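You operate a simulated robot arm through the tools that you are given. There is no shell and no other tool. Be economical: measure what you need, move in short steps, check, and stop when the job is done.

Carry out the task below with a simulated robot arm. There is one attempt and no reset: what you move stays moved.

TASK
Swap the black block for the white one, then check the master panel.
Fine: first move the purple block's pin to notch 5, so that a pin stays in on each side; the new pin stands in notch 6, the black block goes on a rest; one push of the check button lights the lamp; the other blocks stay.

It is judged by the outcome, as a careful person would: the job done as asked, and still so three seconds after it is handed in. It fails if anything else is knocked over, pushed out of place, dropped, spilled or broken.

THE ROBOT
A 6-joint arm with a two-finger gripper on a trunk, on a base that drives. Base frame: it is fixed to the floor where the robot stands at the start and does not move with it; the origin is under the middle of the robot, x ahead of it, y to its left, z up. Lengths are in m, angles in degrees, forces in N, time in s.
It reaches about 1.298 m from its shoulder. Its first joint turns from -149.0 to 149.0 degrees. Places, roughly: check button [0.5, -0.2, 0.9]; notch 2 [0.5, 0.4, 0.8]; notch 5 [0.5, 0.1, 0.8]; notch 6 [0.5, 0, 0.8]; oblong socket F [0.5, 0, 0.8]; square socket E [0.5, 0.1, 0.8]. Payload 1.57 kg.
Tool frame: the origin (TCP) lies between the finger pads and is the grasp point; the fingertips stand 0.021 m ahead of it; z points along the fingers, y is the line along which they close. Largest opening 0.07 m; the body of the gripper starts 0.05 m behind the TCP.
Orientation is that of the tool frame in the base frame, as a unit quaternion [w, x, y, z]. With the fingers straight down and closing along the base's y, the tool's x points along the base's -x, its y along +y and its z along -z.

THE INTERFACE
- The arm moves only by the tool apply_moves. Its argument "plan" is a list that holds one entry, the list of rows, each a list of 6 numbers: the shift along the tool's x, y, z in m, then the turn, a rotation vector about the tool's x, y, z in degrees. In form: [[[dx, dy, dz, rx, ry, rz], ...]]. A call has 1 to 8 rows; each row shifts and turns the commanded pose from where the row before left it, along the tool's axes as they then stand. "grip" is the opening, from 0 (shut) to 1 (fully open), set as the call begins (left out, the last holds). A row lasts 0.2 s, in which the tool goes at most 0.05 m and 8.6 degrees; a call with a longer step from one row to the next is refused whole, and so is a gripper value outside its range. Where a pose cannot be reached the arm comes as near as it can. A force on the tool above 40 N (or 10 N above the force at the start of the call, whichever is more), or a blocked arm, ends the call early, and 0.2 s more pass. The fingers move at their own pace and stop on an object; they squeeze with about 24 N. The grip force told is the motor's: it shows also when the fingers shut on nothing. Time passes only in rows, and 0.2 s behind the last, so rows that do not move let the fingers close. It gives the time, the measured TCP pose, the force on the tool (base axes), the opening and the grip force at its end, in the units of the frame above (readings bear some noise), with the torque about the TCP (base axes, N m) and any sound that the robot's microphone picked up.
- Cameras (640 x 400 px; columns grow to the right, rows downward): "scene" is now at [0.0205, 0.1661, 1.7269]; the picture's right is [-0.04, -1.00, 0.00], its down [-0.88, 0.03, -0.47] and it looks along [0.47, -0.02, -0.88] (base axes); focal length 291 px, centre (320, 200). "wrist" rides on the gripper at [0.079, 0.004, -0.081] in the tool frame; the picture's right is [-0.05, 1.00, 0.00], its down [-0.67, -0.04, -0.74] and it looks along [-0.74, -0.04, 0.67] (tool axes); focal length 256 px, centre (320, 200). There is no depth. A picture from a camera that has moved, and an enlarged one, comes with that camera's place and axes in the base frame and with its lens.
- camera(camera): a new picture of that camera. No time passes.
- lift_body(by): slides the trunk up (or, below 0, down) by that many m; the arm and the scene camera ride with it, the base frame stays. It gives what a move gives, with no picture.
- steer(legs): drives the robot by 1 to 6 legs, each [ahead, turn to the left] in m and degrees, along the robot's own axes; the way and the turn of a leg run together, so that a leg with both is an arc; at most 1.5 m and 180 degrees a leg. The arm and the cameras ride along, it lands a little off, and it stops where it bumps. It gives what a move gives.
- pan_tilt(pan, tilt): turns the head with the scene camera to pan (to the left, within 155 degrees either way) and tilt (down, from -29 to 69), counted from straight ahead of the robot. It gives what a move gives.
- enlarge(camera, box): a new picture of the part [left, top, right, bottom] of that camera's present view, enlarged. No time passes.
- hand_in(): hands the job in; it is judged then, once.

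Work in short steps. Places have to be worked out from the pictures, the camera data and where the tool is seen: move nearer, look again, correct. Check each grasp and each placing, and mend what went wrong. You have 120 turns and 90 pictures in all, those below and enlarged ones among them. Open the gripper and draw the arm clear of the work before you hand the job in, unless the task says otherwise; then end with one line.

The tools are called after ">>>" by a JSON object that holds its "op" and its "data". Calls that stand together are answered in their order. apply_moves: Moves the arm, as the interface text tells. Its arguments: {"type":"object","properties":{"plan":{"type":"array"},"grip":{"type":"number"}},"required":["plan"]} The other tools are called the same way: lift_body (by) slides the trunk up or down; steer (legs) drives the base; pan_tilt (pan, tilt) turns the head that bears the scene camera; camera (camera) takes a picture; enlarge (camera, box) takes an enlarged picture of a part of a camera's view; hand_in () hands the job in.

At the start:

```text
t: 0.0
position: [0.5708, 0.0263, 1.0783]
orientation: [0.0, -0.003, 1.0, 0.0]
force: [0.2, -1.0, -0.1]
moment: [-0.03, -0.02, 0.01]
finger_gap: 0.07
grasp_force: 0.1
trunk travel left (down, up): [-0.76, 0.21]
robot x, y, heading: [0.0007, 0.0075, -0.3]
head pan, tilt: [-2.1, 61.7]
```

scene: 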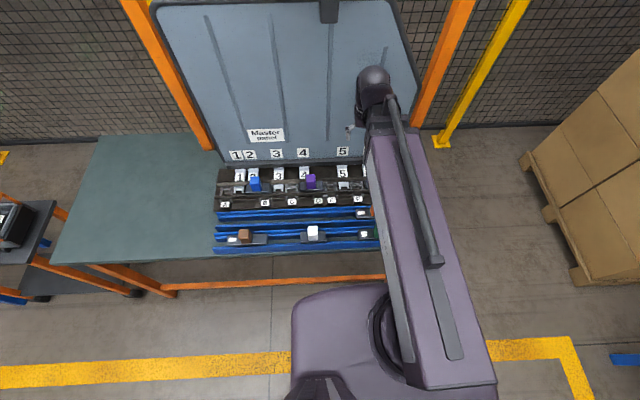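
wrist: 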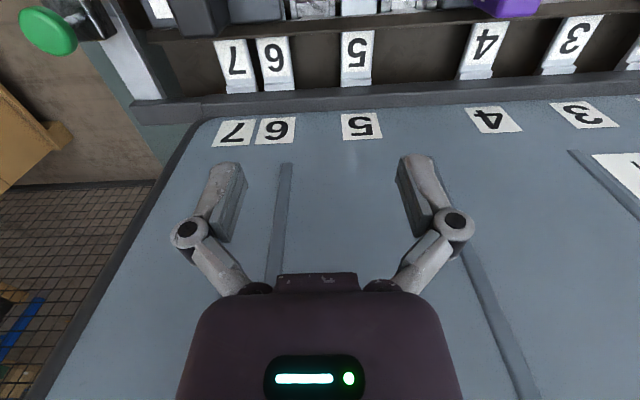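

I start by enlarging the scene view around the panel, and the wrist view, to identify blocks, pins and notches.

>>> {"op": "enlarge", "data": {"camera": "scene", "box": [205, 120, 385, 260]}}

>>> {"op": "enlarge", "data": {"camera": "wrist", "box": [0, 0, 640, 150]}}

```text
2.86 times, centred on (295, 190) of scene
camera zoom: at [0.0205, 0.1661, 1.7269], right [-0.04, -1.0, 0.0], down [-0.88, 0.03, -0.47], along [0.47, -0.02, -0.88], focal length 830 px, centre (391, 229)
```

zoom: 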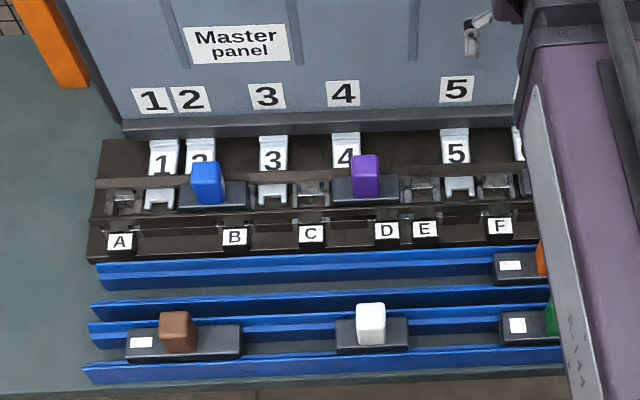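

```text
1.00 times, centred on (320, 75) of wrist (not enlarged: the box is as wide or as high as the picture)
camera zoom: at [0.4909, 0.0313, 1.159], right [0.05, 1.0, 0.0], down [0.67, -0.03, 0.74], along [0.74, -0.04, -0.67], focal length 256 px, centre (320, 325)
```

zoom: 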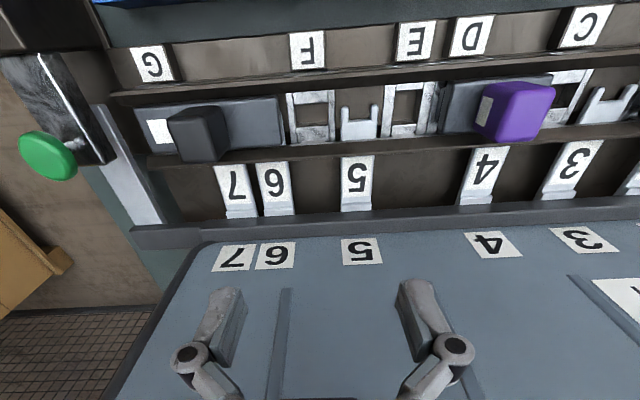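

The wrist view shows black at G (notches 6/7), purple at 4, and E, F and 5 free. I pull the arm back toward the robot so the wrist camera looks at the rack.

>>> {"op": "apply_moves", "data": {"plan": [[[0.05, 0, 0, 0, 0, 0], [0.05, 0, 0, 0, 0, 0], [0.05, 0, 0, 0, 0, 0], [0.05, 0, 0, 0, 0, 0]]]}}

>>> {"op": "camera", "data": {"camera": "wrist"}}

>>> {"op": "camera", "data": {"camera": "scene"}}

```text
t: 1.0
position: [0.536, 0.0265, 1.0785]
orientation: [-0.001, -0.003, 1.0, 0.0]
force: [-1.0, 0.1, 1.2]
moment: [0.02, 0.02, -0.04]
finger_gap: 0.07
grasp_force: 0.0
out of reach, approached as far as the arm can: row 1, 2, 3, 4
trunk travel left (down, up): [-0.76, 0.21]
robot x, y, heading: [0.0005, 0.0028, 0.0]
head pan, tilt: [-2.1, 61.7]
```

```text
85 pictures are left
camera wrist: at [0.4574, 0.0331, 1.1591], right [0.05, 1.0, 0.0], down [0.67, -0.03, 0.74], along [0.74, -0.04, -0.67], focal length 256 px, centre (320, 200)
```

wrist: 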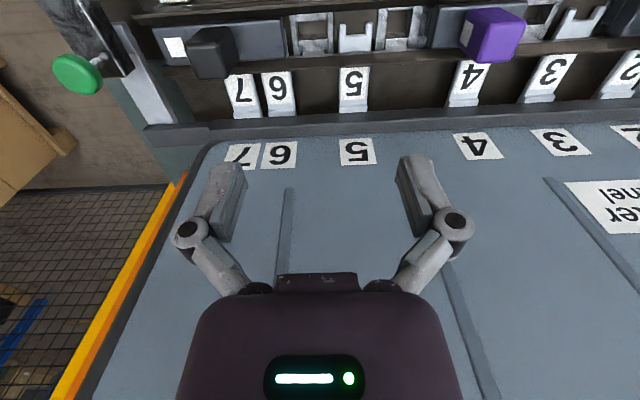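

```text
84 pictures are left
camera scene: at [0.0204, 0.1661, 1.7269], right [-0.04, -1.0, 0.0], down [-0.88, 0.03, -0.47], along [0.47, -0.02, -0.88], focal length 291 px, centre (320, 200)
```

scene: 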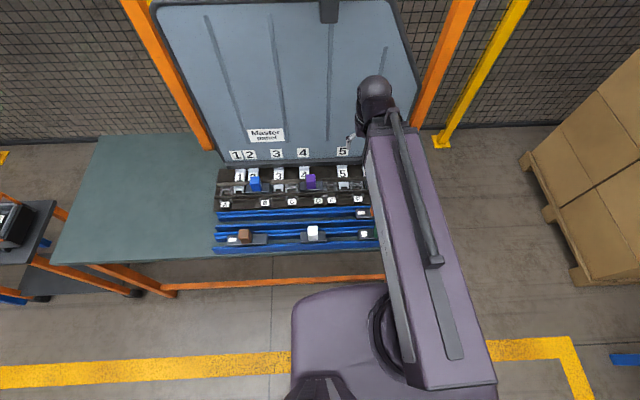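

The arm is at its minimum reach here, so the robot stands too close. I back the base up 0.35 m, which also improves the view.

>>> {"op": "steer", "data": {"legs": [[-0.35, 0]]}}

>>> {"op": "pan_tilt", "data": {"pan": 0, "tilt": 45}}

>>> {"op": "camera", "data": {"camera": "wrist"}}

>>> {"op": "camera", "data": {"camera": "scene"}}

```text
t: 3.7
position: [0.1861, 0.0276, 1.078]
orientation: [0.0, -0.001, 1.0, 0.0]
force: [0.6, 0.9, -0.5]
moment: [-0.02, 0.0, 0.0]
finger_gap: 0.0701
grasp_force: 0.2
trunk travel left (down, up): [-0.76, 0.21]
robot x, y, heading: [-0.3506, 0.0026, -0.3]
head pan, tilt: [-2.1, 61.7]
```

```text
t: 4.5
position: [0.1872, 0.0268, 1.0787]
orientation: [-0.001, -0.001, 1.0, 0.0]
force: [-0.2, -0.8, -0.2]
moment: [0.02, 0.01, 0.03]
finger_gap: 0.0702
grasp_force: 0.1
trunk travel left (down, up): [-0.76, 0.21]
robot x, y, heading: [-0.348, 0.0017, -0.2]
head pan, tilt: [0.0, 45.0]
```

```text
83 pictures are left
camera wrist: at [0.1078, 0.0325, 1.1591], right [0.05, 1.0, 0.0], down [0.67, -0.03, 0.74], along [0.74, -0.04, -0.67], focal length 256 px, centre (320, 200)
```

wrist: 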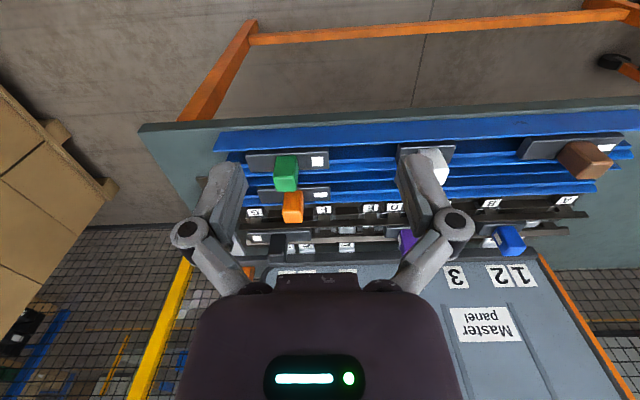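

```text
82 pictures are left
camera scene: at [-0.3122, 0.1689, 1.7482], right [0.0, -1.0, 0.0], down [-0.71, 0.0, -0.71], along [0.71, 0.0, -0.71], focal length 291 px, centre (320, 200)
```

scene: 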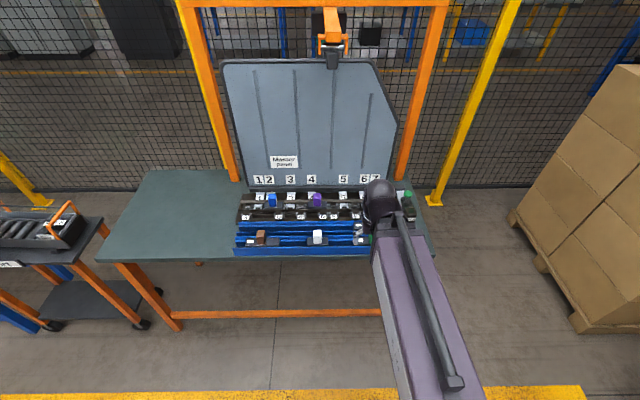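

From here everything is in reach. I move the hand forward so that the wrist camera sees the right half of the rack and rests up close.

>>> {"op": "apply_moves", "data": {"plan": [[[-0.05, 0, 0, 0, 0, 0], [-0.05, 0, 0, 0, 0, 0], [-0.05, 0.0, 0, 0, 0, 0], [-0.03, 0.03, 0, 0, 0, 0]]]}}

>>> {"op": "camera", "data": {"camera": "wrist"}}

>>> {"op": "enlarge", "data": {"camera": "scene", "box": [225, 165, 425, 265]}}

```text
t: 5.5
position: [0.3682, 0.0583, 1.0787]
orientation: [-0.001, -0.001, 1.0, 0.0]
force: [-0.2, 0.8, 0.0]
moment: [-0.04, 0.01, 0.01]
finger_gap: 0.07
grasp_force: 0.0
trunk travel left (down, up): [-0.76, 0.21]
robot x, y, heading: [-0.3512, 0.0019, -0.5]
head pan, tilt: [0.0, 45.0]
```

```text
81 pictures are left
camera wrist: at [0.289, 0.063, 1.1589], right [0.05, 1.0, 0.0], down [0.67, -0.03, 0.74], along [0.74, -0.04, -0.67], focal length 256 px, centre (320, 200)
```

wrist: 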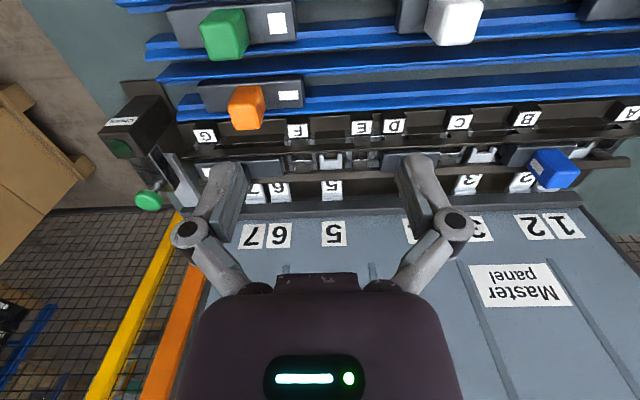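

```text
3.20 times, centred on (325, 215) of scene
camera zoom: at [-0.3119, 0.1696, 1.7482], right [0.0, -1.0, 0.0], down [-0.71, 0.0, -0.71], along [0.71, 0.0, -0.71], focal length 930 px, centre (304, 152)
```

zoom: 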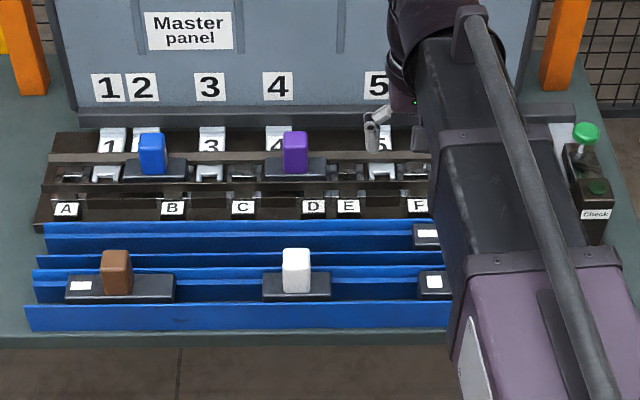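

I go closer and lower to see the notches, sockets and the Check box in detail.

>>> {"op": "apply_moves", "data": {"plan": [[[-0.04, 0, 0.02, 0, 0, 0], [-0.04, 0, 0.02, 0, 0, 0], [-0.03, 0, 0.02, 0, 0, 0], [0, 0, 0, 0, 0, 0]]]}}

>>> {"op": "camera", "data": {"camera": "wrist"}}

>>> {"op": "enlarge", "data": {"camera": "wrist", "box": [60, 0, 460, 250]}}

```text
t: 6.5
position: [0.4776, 0.057, 1.0778]
orientation: [-0.001, -0.001, 1.0, 0.0]
force: [-0.1, -0.4, 0.1]
moment: [-0.01, -0.02, 0.02]
finger_gap: 0.0701
grasp_force: 0.1
out of reach, approached as far as the arm can: row 1, 2, 3
trunk travel left (down, up): [-0.76, 0.21]
robot x, y, heading: [-0.3507, 0.0051, -0.2]
head pan, tilt: [0.0, 45.0]
```

```text
79 pictures are left
camera wrist: at [0.3988, 0.0626, 1.1593], right [0.05, 1.0, 0.0], down [0.67, -0.03, 0.74], along [0.74, -0.04, -0.67], focal length 256 px, centre (320, 200)
```

wrist: 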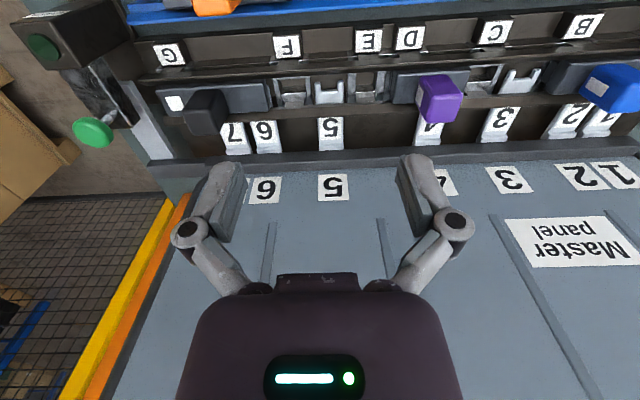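

```text
1.60 times, centred on (260, 125) of wrist
camera zoom: at [0.3988, 0.0626, 1.1593], right [0.05, 1.0, 0.0], down [0.67, -0.03, 0.74], along [0.74, -0.04, -0.67], focal length 410 px, centre (416, 320)
```

zoom: 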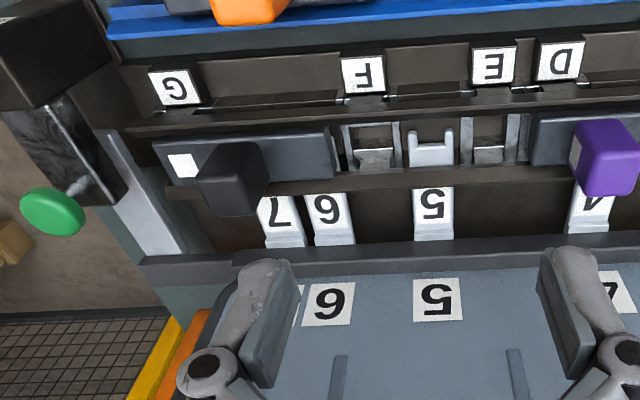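

The hand can't go lower with the trunk this high. I lower the trunk by 0.1 and tilt the hand 30° so the camera looks more steeply down at the sockets.

>>> {"op": "lift_body", "data": {"by": -0.1}}

>>> {"op": "apply_moves", "data": {"plan": [[[0, 0, 0, 0, 8, 0], [0, 0, 0, 0, 8, 0], [0, 0, 0, 0, 8, 0], [0, 0, 0, 0, 6, 0]]]}}

>>> {"op": "camera", "data": {"camera": "wrist"}}

```text
t: 7.8
position: [0.4781, 0.0571, 0.9791]
orientation: [-0.001, 0.0, 1.0, 0.0]
force: [0.2, -0.6, -0.2]
moment: [0.0, 0.02, 0.04]
finger_gap: 0.0701
grasp_force: 0.1
trunk travel left (down, up): [-0.66, 0.31]
robot x, y, heading: [-0.3499, 0.0038, -0.3]
head pan, tilt: [0.0, 45.0]
```

```text
t: 8.8
position: [0.477, 0.0572, 0.9967]
orientation: [-0.219, 0.0, 0.976, 0.001]
force: [-0.3, 0.6, 1.5]
moment: [0.04, 0.01, 0.01]
finger_gap: 0.07
grasp_force: 0.0
out of reach, approached as far as the arm can: row 2, 3, 4
trunk travel left (down, up): [-0.66, 0.31]
robot x, y, heading: [-0.3483, 0.0028, -0.3]
head pan, tilt: [0.0, 45.0]
```

```text
77 pictures are left
camera wrist: at [0.441, 0.0628, 1.1031], right [0.05, 1.0, -0.02], down [0.92, -0.04, 0.39], along [0.39, -0.04, -0.92], focal length 256 px, centre (320, 200)
```

wrist: 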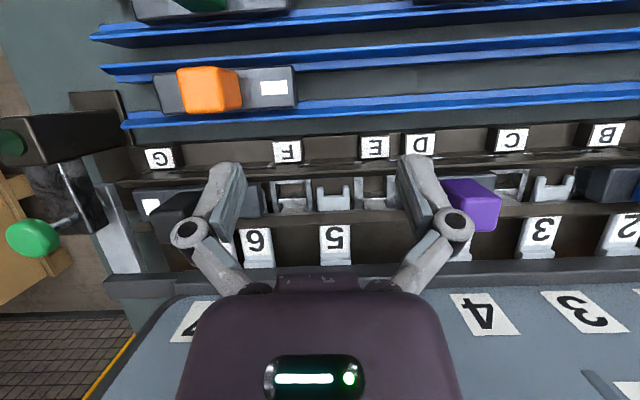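

Good angle. I enlarge the areas around notches 6–7/G and 5/E/4.

>>> {"op": "enlarge", "data": {"camera": "wrist", "box": [0, 100, 224, 240]}}

>>> {"op": "enlarge", "data": {"camera": "wrist", "box": [230, 120, 422, 240]}}

>>> {"op": "enlarge", "data": {"camera": "wrist", "box": [420, 110, 640, 248]}}

```text
2.86 times, centred on (112, 170) of wrist
camera zoom: at [0.441, 0.0628, 1.1031], right [0.05, 1.0, -0.02], down [0.92, -0.04, 0.39], along [0.39, -0.04, -0.92], focal length 731 px, centre (914, 286)
```

zoom: 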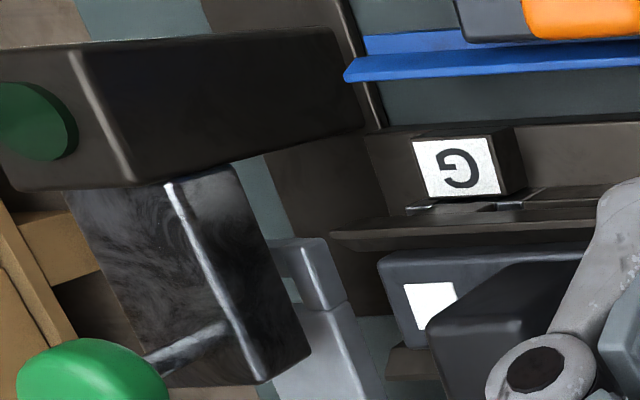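

```text
3.33 times, centred on (326, 180) of wrist
camera zoom: at [0.441, 0.0628, 1.1031], right [0.05, 1.0, -0.02], down [0.92, -0.04, 0.39], along [0.39, -0.04, -0.92], focal length 853 px, centre (300, 267)
```

zoom: 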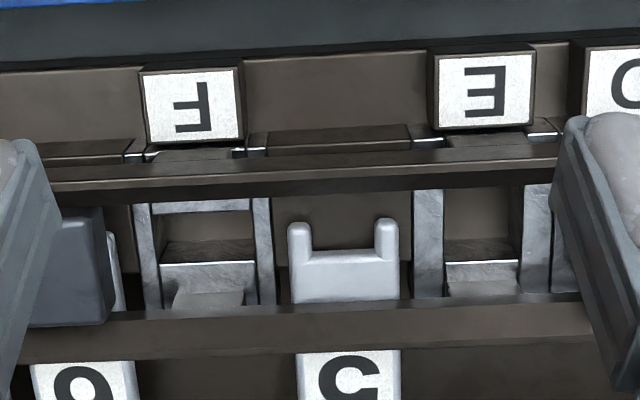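

```text
2.90 times, centred on (530, 179) of wrist
camera zoom: at [0.441, 0.0628, 1.1031], right [0.05, 1.0, -0.02], down [0.92, -0.04, 0.39], along [0.39, -0.04, -0.92], focal length 742 px, centre (-289, 261)
```

zoom: 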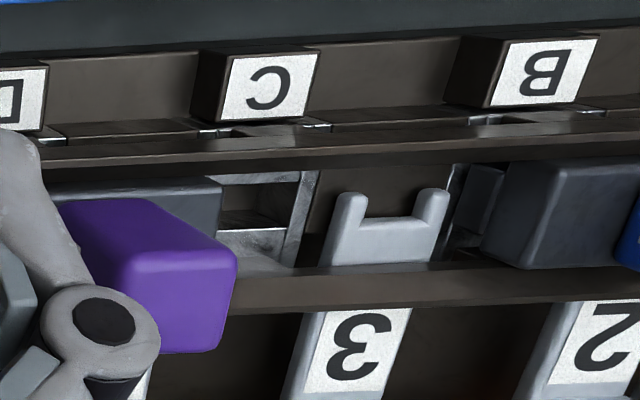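

Geometry from triangulation: label plane z≈0.84; E y≈0.112 (narrow), 5 y≈0.067, F y≈0.020 (wide), 6 y≈-0.031, 7 ≈-0.066, G ≈-0.113, 4 ≈0.203, D ≈0.155. I now look down on the resting white block to read its form.

>>> {"op": "apply_moves", "data": {"plan": [[[0.034, 0.0275, 0.0158, 0, 0, 0], [0.034, 0.0275, 0.0158, 0, 0, 0], [0.034, 0.0275, 0.0158, 0, 0, 0], [0.034, 0.0275, 0.0158, 0, 0, 0]]]}}

>>> {"op": "camera", "data": {"camera": "wrist"}}

>>> {"op": "camera", "data": {"camera": "scene"}}

```text
t: 9.8
position: [0.3292, 0.1673, 0.9972]
orientation: [-0.218, -0.001, 0.976, 0.0]
force: [-0.2, -0.3, -0.7]
moment: [0.0, 0.01, 0.0]
finger_gap: 0.0701
grasp_force: 0.0
trunk travel left (down, up): [-0.66, 0.31]
robot x, y, heading: [-0.3526, 0.0028, -0.2]
head pan, tilt: [0.0, 45.0]
```

```text
73 pictures are left
camera wrist: at [0.2912, 0.1722, 1.103], right [0.05, 1.0, -0.02], down [0.92, -0.04, 0.39], along [0.39, -0.04, -0.92], focal length 256 px, centre (320, 200)
```

wrist: 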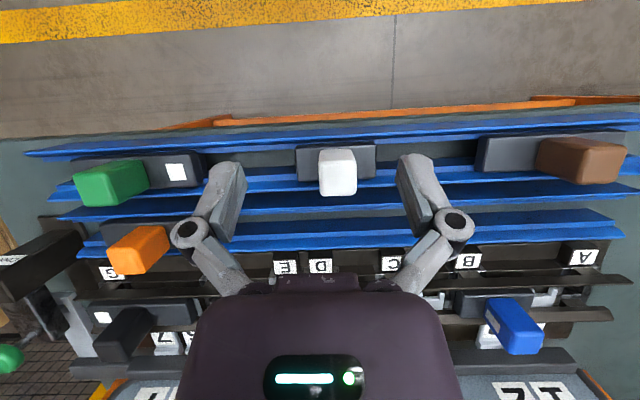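

```text
72 pictures are left
camera scene: at [-0.3126, 0.1692, 1.6482], right [0.0, -1.0, 0.0], down [-0.71, 0.0, -0.71], along [0.71, 0.0, -0.71], focal length 291 px, centre (320, 200)
```

scene: 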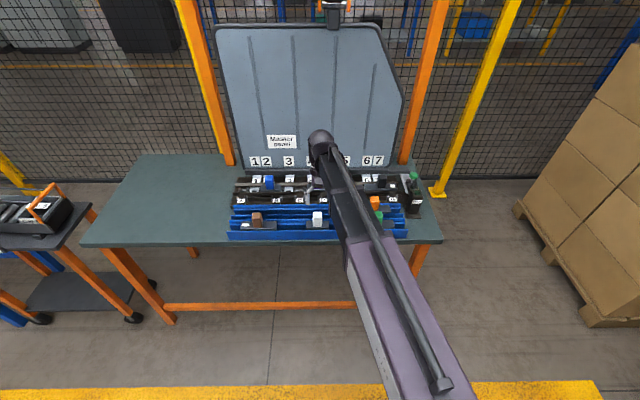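

I enlarge the white block and the blue/black ones for comparison.

>>> {"op": "enlarge", "data": {"camera": "wrist", "box": [240, 120, 432, 240]}}

>>> {"op": "enlarge", "data": {"camera": "wrist", "box": [430, 240, 640, 371]}}

>>> {"op": "enlarge", "data": {"camera": "wrist", "box": [0, 220, 240, 370]}}

```text
3.33 times, centred on (336, 180) of wrist
camera zoom: at [0.2912, 0.1722, 1.103], right [0.05, 1.0, -0.02], down [0.92, -0.04, 0.39], along [0.39, -0.04, -0.92], focal length 853 px, centre (267, 267)
```

zoom: 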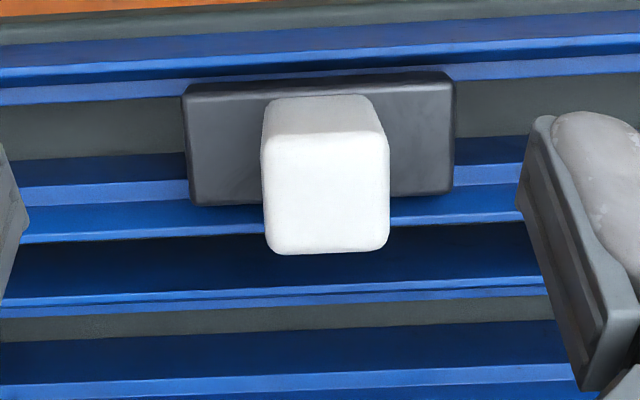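

```text
3.05 times, centred on (535, 306) of wrist
camera zoom: at [0.2912, 0.1722, 1.103], right [0.05, 1.0, -0.02], down [0.92, -0.04, 0.39], along [0.39, -0.04, -0.92], focal length 780 px, centre (-335, -122)
```

zoom: 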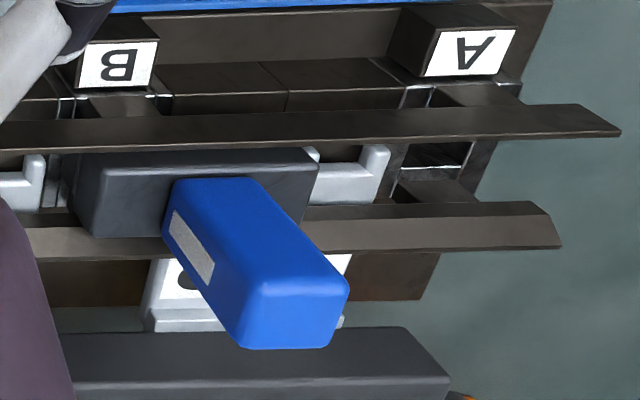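

```text
2.67 times, centred on (120, 295) of wrist
camera zoom: at [0.2912, 0.1722, 1.103], right [0.05, 1.0, -0.02], down [0.92, -0.04, 0.39], along [0.39, -0.04, -0.92], focal length 683 px, centre (853, -53)
```

zoom: 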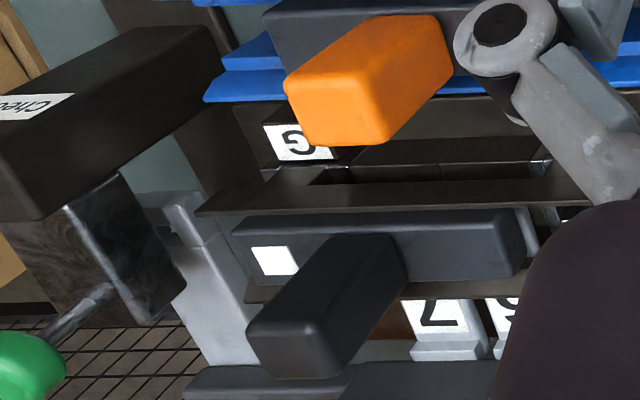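

Handles of the short blocks carry a sticker on one side. I enlarge the scene view on white and on the panel for triangulation.

>>> {"op": "enlarge", "data": {"camera": "scene", "box": [222, 170, 334, 240]}}

>>> {"op": "enlarge", "data": {"camera": "scene", "box": [326, 150, 438, 240]}}

```text
5.71 times, centred on (278, 205) of scene
camera zoom: at [-0.3126, 0.1692, 1.6482], right [0.0, -1.0, 0.0], down [-0.71, 0.0, -0.71], along [0.71, 0.0, -0.71], focal length 1660 px, centre (560, 171)
```

zoom: 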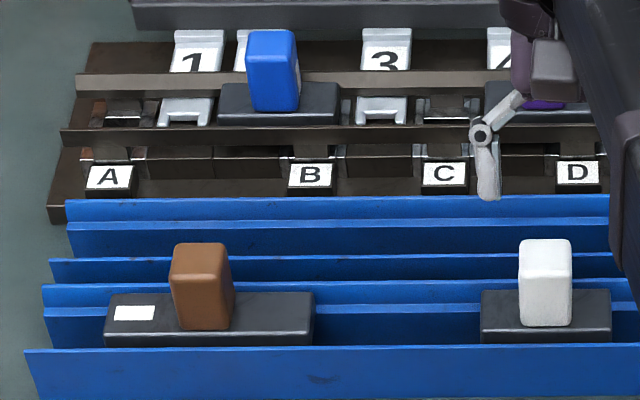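

```text
4.44 times, centred on (382, 195) of scene
camera zoom: at [-0.3126, 0.1692, 1.6482], right [0.0, -1.0, 0.0], down [-0.71, 0.0, -0.71], along [0.71, 0.0, -0.71], focal length 1291 px, centre (44, 222)
```

zoom: 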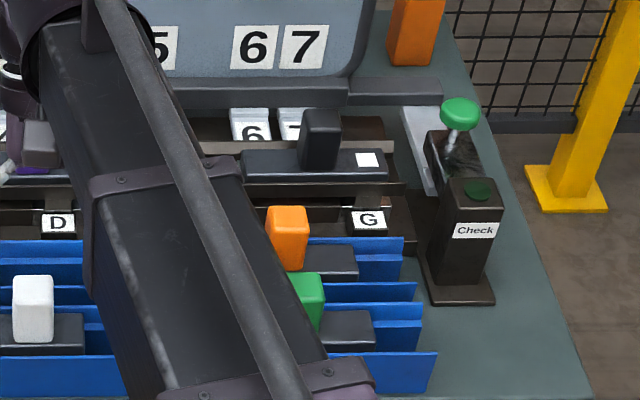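

White: handle top centre ≈ (0.354, 0.179, 0.913), about 30 mm wide. Before grasping I straighten the hand and rise, then lower the trunk to gain downward reach.

>>> {"op": "apply_moves", "data": {"plan": [[[0, 0, 0, 0, -8.4, 0], [0, 0, 0, 0, -8.4, 0], [0, 0, 0, 0, -8.4, 0], [0, 0, -0.04, 0, 0, 0], [-0.04, 0, -0.02, 0, 0, 0], [-0.04, 0, -0.02, 0, 0, 0], [-0.04, 0, -0.02, 0, 0, 0], [-0.04, 0, -0.02, 0, 0, 0]]]}}

>>> {"op": "lift_body", "data": {"by": -0.12}}

>>> {"op": "camera", "data": {"camera": "wrist"}}

>>> {"op": "camera", "data": {"camera": "scene"}}

```text
t: 11.6
position: [0.4907, 0.1691, 0.9781]
orientation: [-0.001, -0.001, 1.0, 0.001]
force: [-0.2, -0.3, 0.2]
moment: [-0.03, -0.02, -0.04]
finger_gap: 0.0702
grasp_force: 0.1
out of reach, approached as far as the arm can: row 1, 2, 4, 5, 6, 7, 8
trunk travel left (down, up): [-0.66, 0.31]
robot x, y, heading: [-0.3546, 0.0037, -0.2]
head pan, tilt: [0.0, 45.0]
```

```text
t: 13.1
position: [0.4888, 0.17, 0.8578]
orientation: [-0.001, -0.001, 1.0, 0.001]
force: [1.1, 0.3, 5.4]
moment: [-0.03, -0.17, 0.04]
finger_gap: 0.0701
grasp_force: 0.0
trunk travel left (down, up): [-0.54, 0.43]
robot x, y, heading: [-0.3515, 0.0029, -0.4]
head pan, tilt: [0.0, 45.0]
```

```text
66 pictures are left
camera wrist: at [0.4095, 0.1748, 0.9394], right [0.05, 1.0, 0.0], down [0.67, -0.04, 0.74], along [0.74, -0.04, -0.67], focal length 256 px, centre (320, 200)
```

wrist: 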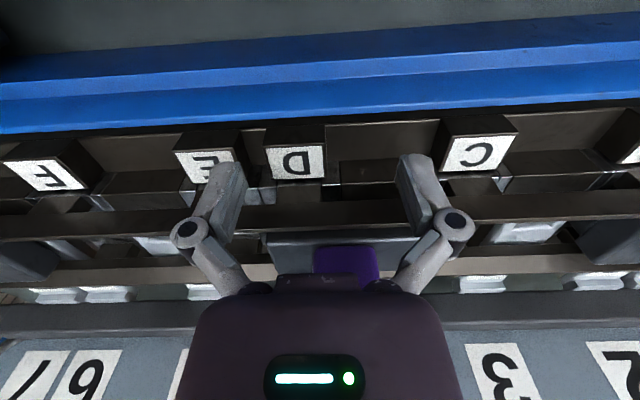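

```text
65 pictures are left
camera scene: at [-0.3125, 0.1688, 1.5284], right [0.0, -1.0, 0.0], down [-0.71, 0.0, -0.71], along [0.71, 0.0, -0.71], focal length 291 px, centre (320, 200)
```

scene: 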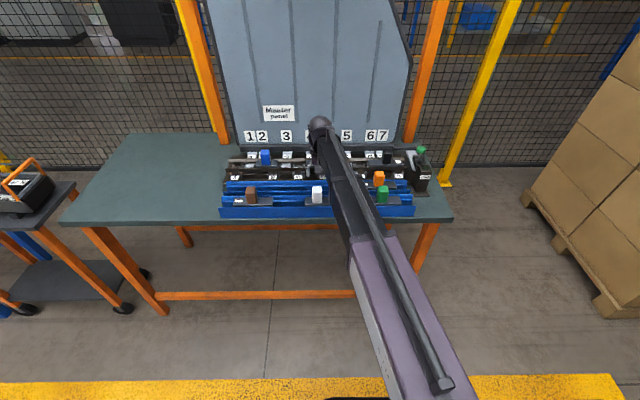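

Fingertips touch the front strip (5 N) — rises don't act with the arm here, only the trunk does. I raise the trunk at once and then test an arm z move.

>>> {"op": "lift_body", "data": {"by": 0.09}}

>>> {"op": "apply_moves", "data": {"plan": [[[0, 0, -0.02, 0, 0, 0], [0, 0, -0.02, 0, 0, 0]]]}}

>>> {"op": "apply_moves", "data": {"plan": [[[0, 0, 0.01, 0, 0, 0], [0, 0, 0.01, 0, 0, 0]]]}}

```text
t: 14.3
position: [0.4893, 0.169, 0.9489]
orientation: [0.0, -0.001, 1.0, 0.0]
force: [1.0, 0.3, -0.1]
moment: [0.0, 0.03, 0.0]
finger_gap: 0.0698
grasp_force: 0.0
trunk travel left (down, up): [-0.63, 0.34]
robot x, y, heading: [-0.3489, -0.002, -0.1]
head pan, tilt: [0.0, 45.0]
```

```text
t: 14.9
position: [0.4898, 0.1699, 0.9483]
orientation: [0.001, -0.001, 1.0, 0.001]
force: [0.4, 0.4, -0.4]
moment: [0.0, 0.04, -0.03]
finger_gap: 0.07
grasp_force: 0.0
out of reach, approached as far as the arm can: row 1, 2
trunk travel left (down, up): [-0.63, 0.34]
robot x, y, heading: [-0.3505, 0.0022, 0.0]
head pan, tilt: [0.0, 45.0]
```

```text
t: 15.5
position: [0.4886, 0.1697, 0.9479]
orientation: [-0.001, -0.001, 1.0, 0.002]
force: [0.4, 0.0, 0.9]
moment: [0.03, -0.03, 0.02]
finger_gap: 0.07
grasp_force: 0.1
out of reach, approached as far as the arm can: row 1, 2
trunk travel left (down, up): [-0.63, 0.34]
robot x, y, heading: [-0.3472, 0.0014, -0.1]
head pan, tilt: [0.0, 45.0]
```

Confirmed: with fingers down, height is set by the trunk and the arm moves in the plane. I raise 0.03 and look at purple from here.

>>> {"op": "lift_body", "data": {"by": 0.035}}

>>> {"op": "camera", "data": {"camera": "wrist"}}

```text
t: 16.3
position: [0.4898, 0.1699, 0.9834]
orientation: [0.0, -0.001, 1.0, 0.002]
force: [-0.8, 0.0, 0.4]
moment: [0.0, 0.0, 0.02]
finger_gap: 0.07
grasp_force: 0.0
trunk travel left (down, up): [-0.665, 0.305]
robot x, y, heading: [-0.3494, 0.0025, -0.1]
head pan, tilt: [0.0, 45.0]
```

```text
64 pictures are left
camera wrist: at [0.4097, 0.1748, 1.0639], right [0.05, 1.0, 0.0], down [0.67, -0.04, 0.74], along [0.74, -0.04, -0.67], focal length 256 px, centre (320, 200)
```

wrist: 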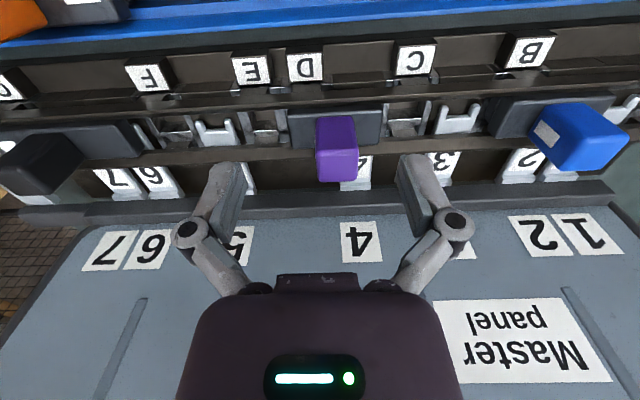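

>>> {"op": "enlarge", "data": {"camera": "wrist", "box": [225, 70, 425, 195]}}

```text
3.20 times, centred on (325, 132) of wrist
camera zoom: at [0.4097, 0.1748, 1.0639], right [0.05, 1.0, 0.0], down [0.67, -0.04, 0.74], along [0.74, -0.04, -0.67], focal length 819 px, centre (304, 416)
```

zoom: 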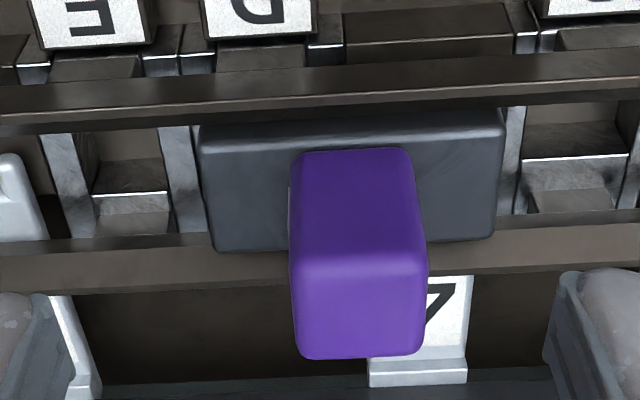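

Purple's handle ≈ (0.53, 0.180), top z ≈ 0.92. I move above it and check alignment.

>>> {"op": "apply_moves", "data": {"plan": [[[-0.02, 0.005, 0, 0, 0, 0], [-0.02, 0.005, 0, 0, 0, 0], [0, 0, 0, 0, 0, 0]]], "grip": 1}}

>>> {"op": "camera", "data": {"camera": "wrist"}}

```text
t: 17.1
position: [0.5302, 0.1793, 0.9843]
orientation: [0.0, -0.001, 1.0, 0.001]
force: [-0.3, 0.3, 0.2]
moment: [0.0, 0.01, 0.03]
finger_gap: 0.0698
grasp_force: 0.1
trunk travel left (down, up): [-0.665, 0.305]
robot x, y, heading: [-0.353, 0.0019, -0.1]
head pan, tilt: [0.0, 45.0]
```

```text
62 pictures are left
camera wrist: at [0.4502, 0.1853, 1.064], right [0.05, 1.0, 0.0], down [0.67, -0.04, 0.74], along [0.74, -0.04, -0.67], focal length 256 px, centre (320, 200)
```

wrist: 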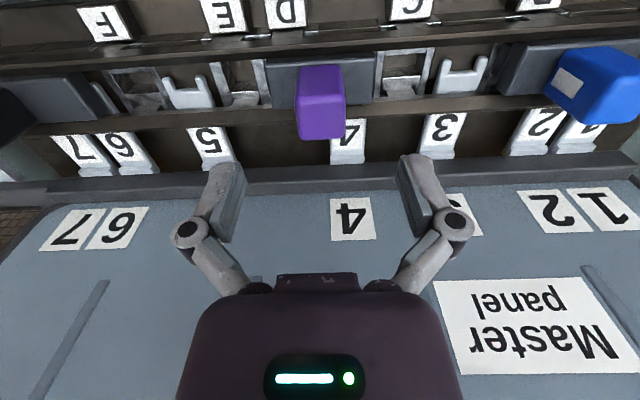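

Refined by parallax: handle at (0.536, 0.181), top 0.916. I correct and descend with the trunk in two steps.

>>> {"op": "apply_moves", "data": {"plan": [[[-0.006, 0.0015, 0, 0, 0, 0], [0, 0, 0, 0, 0, 0]]]}}

>>> {"op": "lift_body", "data": {"by": -0.055}}

>>> {"op": "camera", "data": {"camera": "wrist"}}

```text
t: 17.7
position: [0.5347, 0.1812, 0.9836]
orientation: [0.0, -0.001, 1.0, 0.0]
force: [1.1, 0.1, -0.2]
moment: [-0.02, 0.02, -0.02]
finger_gap: 0.0701
grasp_force: 0.0
trunk travel left (down, up): [-0.665, 0.305]
robot x, y, heading: [-0.3467, 0.0015, -0.3]
head pan, tilt: [0.0, 45.0]
```

```text
t: 18.7
position: [0.5341, 0.1807, 0.9288]
orientation: [0.0, -0.001, 1.0, 0.001]
force: [-0.3, -0.6, 0.4]
moment: [-0.01, -0.02, -0.02]
finger_gap: 0.07
grasp_force: 0.1
trunk travel left (down, up): [-0.61, 0.36]
robot x, y, heading: [-0.3513, 0.003, 0.1]
head pan, tilt: [0.0, 45.0]
```

```text
61 pictures are left
camera wrist: at [0.4555, 0.1863, 1.0091], right [0.05, 1.0, 0.0], down [0.67, -0.04, 0.74], along [0.74, -0.04, -0.67], focal length 256 px, centre (320, 200)
```

wrist: 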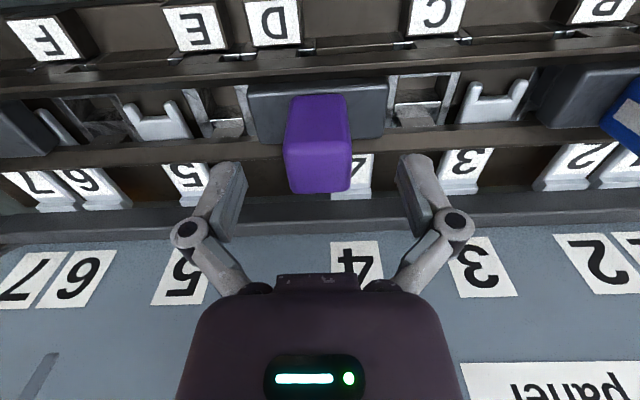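

Aligned. Descend 0.033 and close.

>>> {"op": "lift_body", "data": {"by": -0.033}}

>>> {"op": "apply_moves", "data": {"plan": [[[0, 0, 0, 0, 0, 0], [0, 0, 0, 0, 0, 0], [0, 0, 0, 0, 0, 0]]], "grip": 0}}

>>> {"op": "camera", "data": {"camera": "wrist"}}

```text
t: 19.5
position: [0.5352, 0.1813, 0.8952]
orientation: [-0.001, -0.001, 1.0, 0.0]
force: [-0.3, 0.3, -0.2]
moment: [0.03, -0.01, 0.0]
finger_gap: 0.0701
grasp_force: 0.1
trunk travel left (down, up): [-0.577, 0.393]
robot x, y, heading: [-0.3481, 0.0035, -0.2]
head pan, tilt: [0.0, 45.0]
```

```text
t: 20.3
position: [0.5354, 0.1806, 0.8957]
orientation: [-0.001, -0.002, 1.0, 0.001]
force: [2.5, -0.9, 9.5]
moment: [-0.04, -0.05, 0.12]
finger_gap: 0.0319
grasp_force: 23.5
trunk travel left (down, up): [-0.577, 0.393]
robot x, y, heading: [-0.3502, -0.0022, -0.2]
head pan, tilt: [0.0, 45.0]
```

```text
60 pictures are left
camera wrist: at [0.4552, 0.1861, 0.9766], right [0.05, 1.0, 0.0], down [0.67, -0.04, 0.75], along [0.74, -0.04, -0.67], focal length 256 px, centre (320, 200)
```

wrist: 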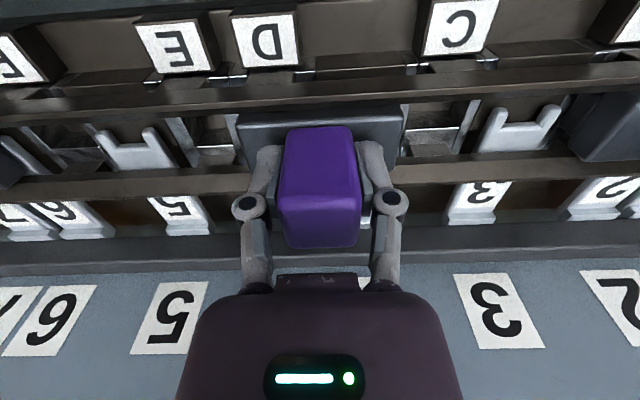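

Grasped (gap 32 mm, 23.5 N). Lift 0.03 and check force.

>>> {"op": "lift_body", "data": {"by": 0.03}}

>>> {"op": "camera", "data": {"camera": "wrist"}}

```text
t: 21.0
position: [0.5354, 0.1819, 0.9257]
orientation: [0.0, -0.001, 1.0, 0.001]
force: [0.2, 0.0, -2.5]
moment: [0.02, 0.0, 0.01]
finger_gap: 0.0315
grasp_force: 24.1
trunk travel left (down, up): [-0.607, 0.363]
robot x, y, heading: [-0.3487, 0.0014, -0.4]
head pan, tilt: [0.0, 45.0]
```

```text
59 pictures are left
camera wrist: at [0.4558, 0.1865, 1.0057], right [0.05, 1.0, 0.0], down [0.67, -0.04, 0.74], along [0.74, -0.04, -0.67], focal length 256 px, centre (320, 200)
```

wrist: 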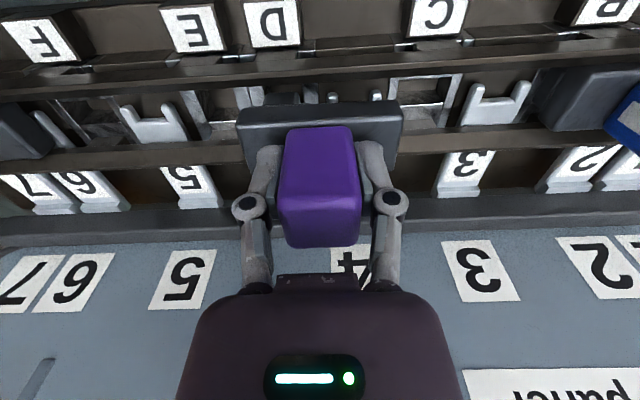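

Freed cleanly. I raise it and tilt the hand so the underside can face the scene camera, to read its pin and foot.

>>> {"op": "lift_body", "data": {"by": 0.13}}

>>> {"op": "apply_moves", "data": {"plan": [[[0.03, 0, 0, 0, 8, 0], [0.03, 0, 0, 0, 8, 0], [0.03, 0, 0, 0, 8, 0], [0.03, 0, 0, 0, 8, 0], [0, 0, 0, 0, 8, 0], [0, 0, 0, 0, 8, 0]]]}}

>>> {"op": "camera", "data": {"camera": "scene"}}

>>> {"op": "camera", "data": {"camera": "wrist"}}

```text
t: 22.6
position: [0.5353, 0.1805, 1.056]
orientation: [0.0, 0.0, 1.0, 0.001]
force: [0.4, -0.1, -2.5]
moment: [0.0, 0.01, 0.03]
finger_gap: 0.0316
grasp_force: 24.1
trunk travel left (down, up): [-0.737, 0.233]
robot x, y, heading: [-0.3508, 0.0023, -0.3]
head pan, tilt: [0.0, 45.0]
```

```text
t: 24.0
position: [0.4186, 0.1883, 1.0737]
orientation: [-0.227, 0.003, 0.974, 0.012]
force: [1.0, -0.2, -2.1]
moment: [0.02, -0.04, 0.01]
finger_gap: 0.0317
grasp_force: 24.2
out of reach, approached as far as the arm can: row 3, 4, 5, 6
trunk travel left (down, up): [-0.737, 0.233]
robot x, y, heading: [-0.3504, 0.0037, 0.0]
head pan, tilt: [0.0, 45.0]
```

```text
58 pictures are left
camera scene: at [-0.312, 0.169, 1.7252], right [0.0, -1.0, 0.0], down [-0.71, 0.0, -0.71], along [0.71, 0.0, -0.71], focal length 291 px, centre (320, 200)
```

scene: 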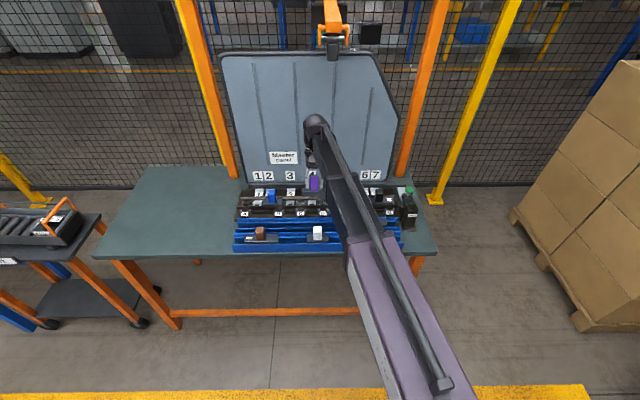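

```text
57 pictures are left
camera wrist: at [0.383, 0.1919, 1.182], right [0.06, 1.0, 0.0], down [0.93, -0.05, 0.37], along [0.37, -0.02, -0.93], focal length 256 px, centre (320, 200)
```

wrist: 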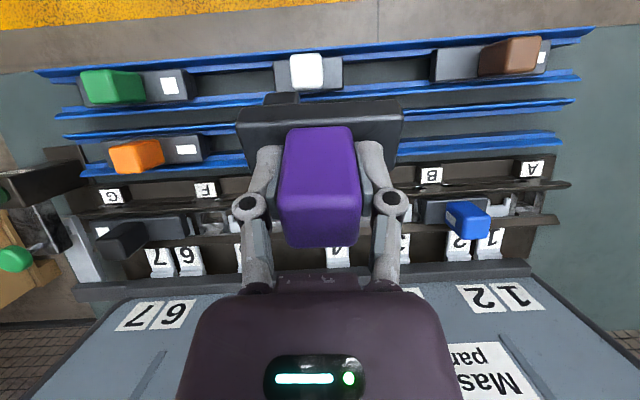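

>>> {"op": "enlarge", "data": {"camera": "wrist", "box": [220, 70, 420, 195]}}

>>> {"op": "enlarge", "data": {"camera": "scene", "box": [230, 150, 430, 260]}}

```text
3.20 times, centred on (320, 132) of wrist
camera zoom: at [0.383, 0.1919, 1.182], right [0.06, 1.0, 0.0], down [0.93, -0.05, 0.37], along [0.37, -0.02, -0.93], focal length 819 px, centre (320, 416)
```

zoom: 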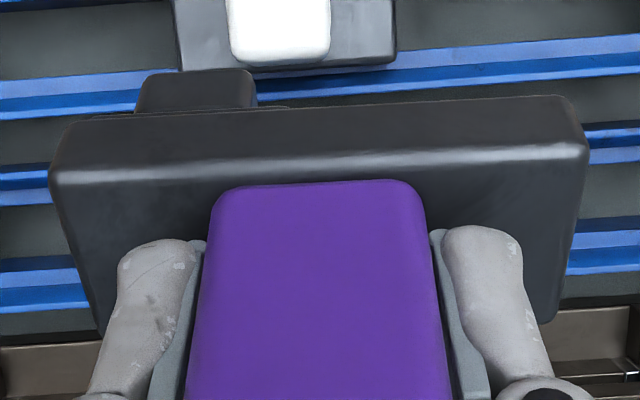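

```text
3.20 times, centred on (330, 205) of scene
camera zoom: at [-0.312, 0.169, 1.7252], right [0.0, -1.0, 0.0], down [-0.71, 0.0, -0.71], along [0.71, 0.0, -0.71], focal length 930 px, centre (288, 184)
```

zoom: 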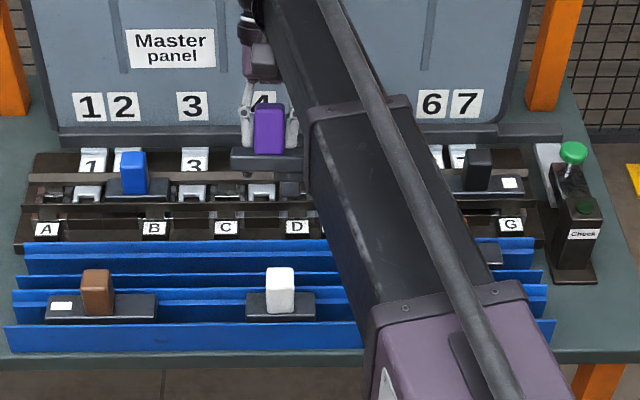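

Clear now: purple's square foot is on its sticker side (it was in D, pin in 4). Black spans 6–G, so white must go in 6–F, and purple goes in 5–E, which needs a half turn. I straighten the hand and start turning about the vertical.

>>> {"op": "apply_moves", "data": {"plan": [[[0, 0, 0, 0, -8.5, 0], [0, 0, 0, 0, -8.5, 0], [0, 0, 0, 0, -8.5, 0], [0, 0, 0, 0, -0.7, 0], [0, 0, 0, 0, 0, 0]]]}}

>>> {"op": "apply_moves", "data": {"plan": [[[0, 0, 0, 0, 0, 8.5], [0, 0, 0, 0, 0, 8.5], [0, 0, 0, 0, 0, 8.5], [0, 0, 0, 0, 0, 8.5], [0, 0, 0, 0, 0, 8.5], [0, 0, 0, 0, 0, 8.5], [0, 0, 0, 0, 0, 8.5], [0, 0, 0, 0, 0, 8.5]]]}}

```text
t: 25.2
position: [0.4174, 0.1889, 1.0545]
orientation: [0.0, 0.005, 1.0, 0.011]
force: [-0.6, -0.1, -3.0]
moment: [0.0, 0.04, 0.0]
finger_gap: 0.0316
grasp_force: 24.2
out of reach, approached as far as the arm can: row 1, 2
trunk travel left (down, up): [-0.737, 0.233]
robot x, y, heading: [-0.3505, 0.0003, -0.4]
head pan, tilt: [0.0, 45.0]
```

```text
t: 27.0
position: [0.4174, 0.1888, 1.0552]
orientation: [-0.007, 0.565, 0.825, 0.009]
force: [-0.5, 0.0, -2.9]
moment: [0.01, 0.0, 0.01]
finger_gap: 0.0315
grasp_force: 24.3
trunk travel left (down, up): [-0.737, 0.233]
robot x, y, heading: [-0.3456, 0.0051, -0.4]
head pan, tilt: [0.0, 45.0]
```

Turning works; I continue to 180°.

>>> {"op": "apply_moves", "data": {"plan": [[[0, 0, 0, 0, 0, 8.5], [0, 0, 0, 0, 0, 8.5], [0, 0, 0, 0, 0, 8.5], [0, 0, 0, 0, 0, 8.5], [0, 0, 0, 0, 0, 8.5], [0, 0, 0, 0, 0, 8.5], [0, 0, 0, 0, 0, 8.5], [0, 0, 0, 0, 0, 8.5]]]}}

>>> {"op": "apply_moves", "data": {"plan": [[[0, 0, 0, 0, 0, 8.5], [0, 0, 0, 0, 0, 8.5], [0, 0, 0, 0, 0, 8.5], [0, 0, 0, 0, 0, 8.5], [0, 0, 0, 0, 0, 8.5], [0, 0, 0, 0, 0, 0.9], [0, 0, 0, 0, 0, 0]]]}}

```text
t: 28.8
position: [0.4168, 0.1884, 1.0553]
orientation: [-0.011, 0.93, 0.368, 0.005]
force: [0.1, -0.1, -2.5]
moment: [0.0, 0.0, 0.0]
finger_gap: 0.0317
grasp_force: 24.5
out of reach, approached as far as the arm can: row 2
trunk travel left (down, up): [-0.737, 0.233]
robot x, y, heading: [-0.3491, 0.0008, -0.1]
head pan, tilt: [0.0, 45.0]
```

```text
t: 30.4
position: [0.4197, 0.1833, 1.0549]
orientation: [-0.013, 0.983, 0.186, 0.002]
force: [0.7, 0.4, -2.8]
moment: [0.0, 0.0, -0.01]
finger_gap: 0.0317
grasp_force: 24.2
out of reach, approached as far as the arm can: row 3, 4, 5
trunk travel left (down, up): [-0.737, 0.233]
robot x, y, heading: [-0.3481, -0.0004, -0.1]
head pan, tilt: [0.0, 45.0]
```

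A joint limit stops at ~159° clockwise. The forearm points left, so counter-clockwise should reach −180°; I turn the other way round (5 calls).

>>> {"op": "apply_moves", "data": {"plan": [[[0, 0, 0, 0, 0, -8.5], [0, 0, 0, 0, 0, -8.5], [0, 0, 0, 0, 0, -8.5], [0, 0, 0, 0, 0, -8.5], [0, 0, 0, 0, 0, -8.5], [0, 0, 0, 0, 0, -8.5], [0, 0, 0, 0, 0, -8.5], [0, 0, 0, 0, 0, -8.5]]]}}

>>> {"op": "apply_moves", "data": {"plan": [[[0, 0, 0, 0, 0, -8.5], [0, 0, 0, 0, 0, -8.5], [0, 0, 0, 0, 0, -8.5], [0, 0, 0, 0, 0, -8.5], [0, 0, 0, 0, 0, -8.5], [0, 0, 0, 0, 0, -8.5], [0, 0, 0, 0, 0, -8.5], [0, 0, 0, 0, 0, -8.5]]]}}

>>> {"op": "apply_moves", "data": {"plan": [[[0, 0, 0, 0, 0, -8.5], [0, 0, 0, 0, 0, -8.5], [0, 0, 0, 0, 0, -8.5], [0, 0, 0, 0, 0, -8.5], [0, 0, 0, 0, 0, -8.5], [0, 0, 0, 0, 0, -8.5], [0, 0, 0, 0, 0, -8.5], [0, 0, 0, 0, 0, -8.5]]]}}

>>> {"op": "apply_moves", "data": {"plan": [[[0, 0, 0, 0, 0, -8.5], [0, 0, 0, 0, 0, -8.5], [0, 0, 0, 0, 0, -8.5], [0, 0, 0, 0, 0, -8.5], [0, 0, 0, 0, 0, -8.5], [0, 0, 0, 0, 0, -8.5], [0, 0, 0, 0, 0, -8.5], [0, 0, 0, 0, 0, -8.5]]]}}

>>> {"op": "apply_moves", "data": {"plan": [[[0, 0, 0, 0, 0, -8.5], [0, 0, 0, 0, 0, -8.5], [0, 0, 0, 0, 0, -8.5], [0, 0, 0, 0, 0, -8.5], [0, 0, 0, 0, 0, -8.5], [0, 0, 0, 0, 0, -8.5], [0, 0, 0, 0, 0, -8.5], [0, 0, 0, 0, 0, -7.1]]]}}

```text
t: 32.2
position: [0.4193, 0.1839, 1.0556]
orientation: [-0.009, 0.716, 0.698, 0.008]
force: [1.0, 0.0, -2.1]
moment: [0.02, -0.01, 0.0]
finger_gap: 0.0316
grasp_force: 24.2
trunk travel left (down, up): [-0.737, 0.233]
robot x, y, heading: [-0.3478, 0.0023, -0.4]
head pan, tilt: [0.0, 45.0]
```

```text
t: 34.0
position: [0.4182, 0.1843, 1.0561]
orientation: [-0.003, 0.202, 0.979, 0.013]
force: [0.1, 0.6, -2.5]
moment: [0.03, 0.0, 0.0]
finger_gap: 0.0318
grasp_force: 23.9
trunk travel left (down, up): [-0.737, 0.233]
robot x, y, heading: [-0.3518, 0.0032, 0.0]
head pan, tilt: [0.0, 45.0]
```

```text
t: 35.8
position: [0.4193, 0.1845, 1.0555]
orientation: [0.004, -0.38, 0.925, 0.012]
force: [0.3, -0.7, -2.6]
moment: [-0.02, 0.02, 0.01]
finger_gap: 0.0316
grasp_force: 24.1
trunk travel left (down, up): [-0.737, 0.233]
robot x, y, heading: [-0.3542, 0.0018, -0.1]
head pan, tilt: [0.0, 45.0]
```

```text
t: 37.6
position: [0.4185, 0.1826, 1.0552]
orientation: [-0.01, 0.832, -0.555, -0.007]
force: [-0.5, 0.9, -2.7]
moment: [0.01, 0.02, -0.02]
finger_gap: 0.0316
grasp_force: 23.6
trunk travel left (down, up): [-0.737, 0.233]
robot x, y, heading: [-0.349, 0.0014, -0.0]
head pan, tilt: [0.0, 45.0]
```

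```text
t: 39.4
position: [0.4185, 0.1826, 1.0556]
orientation: [-0.012, 1.0, -0.007, -0.001]
force: [0.0, -0.1, -3.5]
moment: [0.05, 0.0, 0.02]
finger_gap: 0.0316
grasp_force: 23.8
trunk travel left (down, up): [-0.737, 0.233]
robot x, y, heading: [-0.3506, -0.0001, -0.1]
head pan, tilt: [0.0, 45.0]
```

Half turn reached. I trim the small residual tilt/yaw and move over E–5 (target handle (0.5355, 0.089)).

>>> {"op": "apply_moves", "data": {"plan": [[[0, 0, 0, -1.4, 0, -0.8], [0.039, 0.0312, 0, 0, 0, 0], [0.039, 0.0312, 0, 0, 0, 0], [0.039, 0.0312, 0, 0, 0, 0], [0, 0, 0, 0, 0, 0]]]}}

>>> {"op": "camera", "data": {"camera": "wrist"}}

>>> {"op": "camera", "data": {"camera": "scene"}}

```text
t: 40.6
position: [0.5347, 0.0989, 1.0569]
orientation: [0.0, 1.0, -0.008, 0.0]
force: [-0.4, 0.2, -2.6]
moment: [-0.04, -0.06, -0.06]
finger_gap: 0.0318
grasp_force: 23.9
out of reach, approached as far as the arm can: row 4
trunk travel left (down, up): [-0.737, 0.233]
robot x, y, heading: [-0.3489, 0.0029, 0.1]
head pan, tilt: [0.0, 45.0]
```

```text
54 pictures are left
camera wrist: at [0.6141, 0.0946, 1.136], right [-0.07, -1.0, 0.0], down [-0.67, 0.05, 0.75], along [-0.74, 0.05, -0.67], focal length 256 px, centre (320, 200)
```

wrist: 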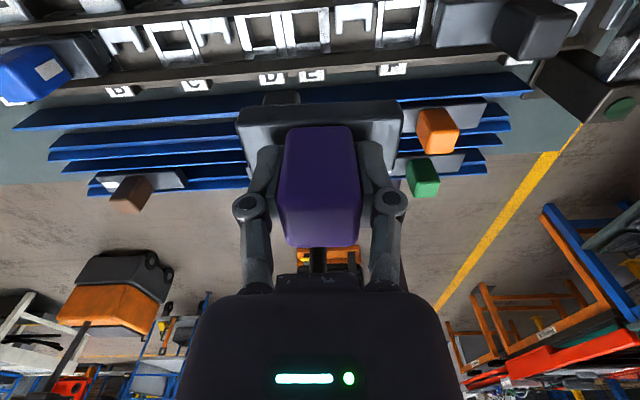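

```text
53 pictures are left
camera scene: at [-0.3122, 0.1686, 1.7253], right [0.0, -1.0, 0.0], down [-0.71, 0.0, -0.71], along [0.71, 0.0, -0.71], focal length 291 px, centre (320, 200)
```

scene: 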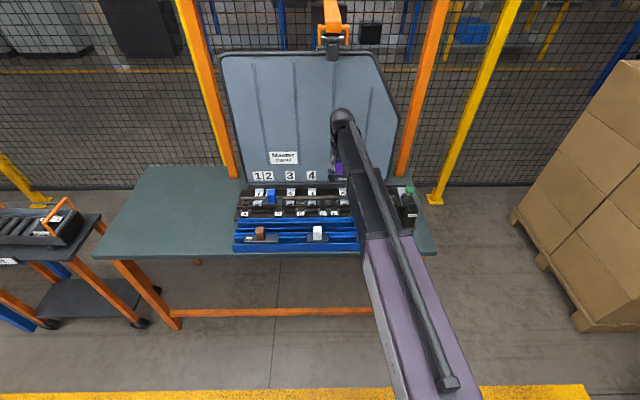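

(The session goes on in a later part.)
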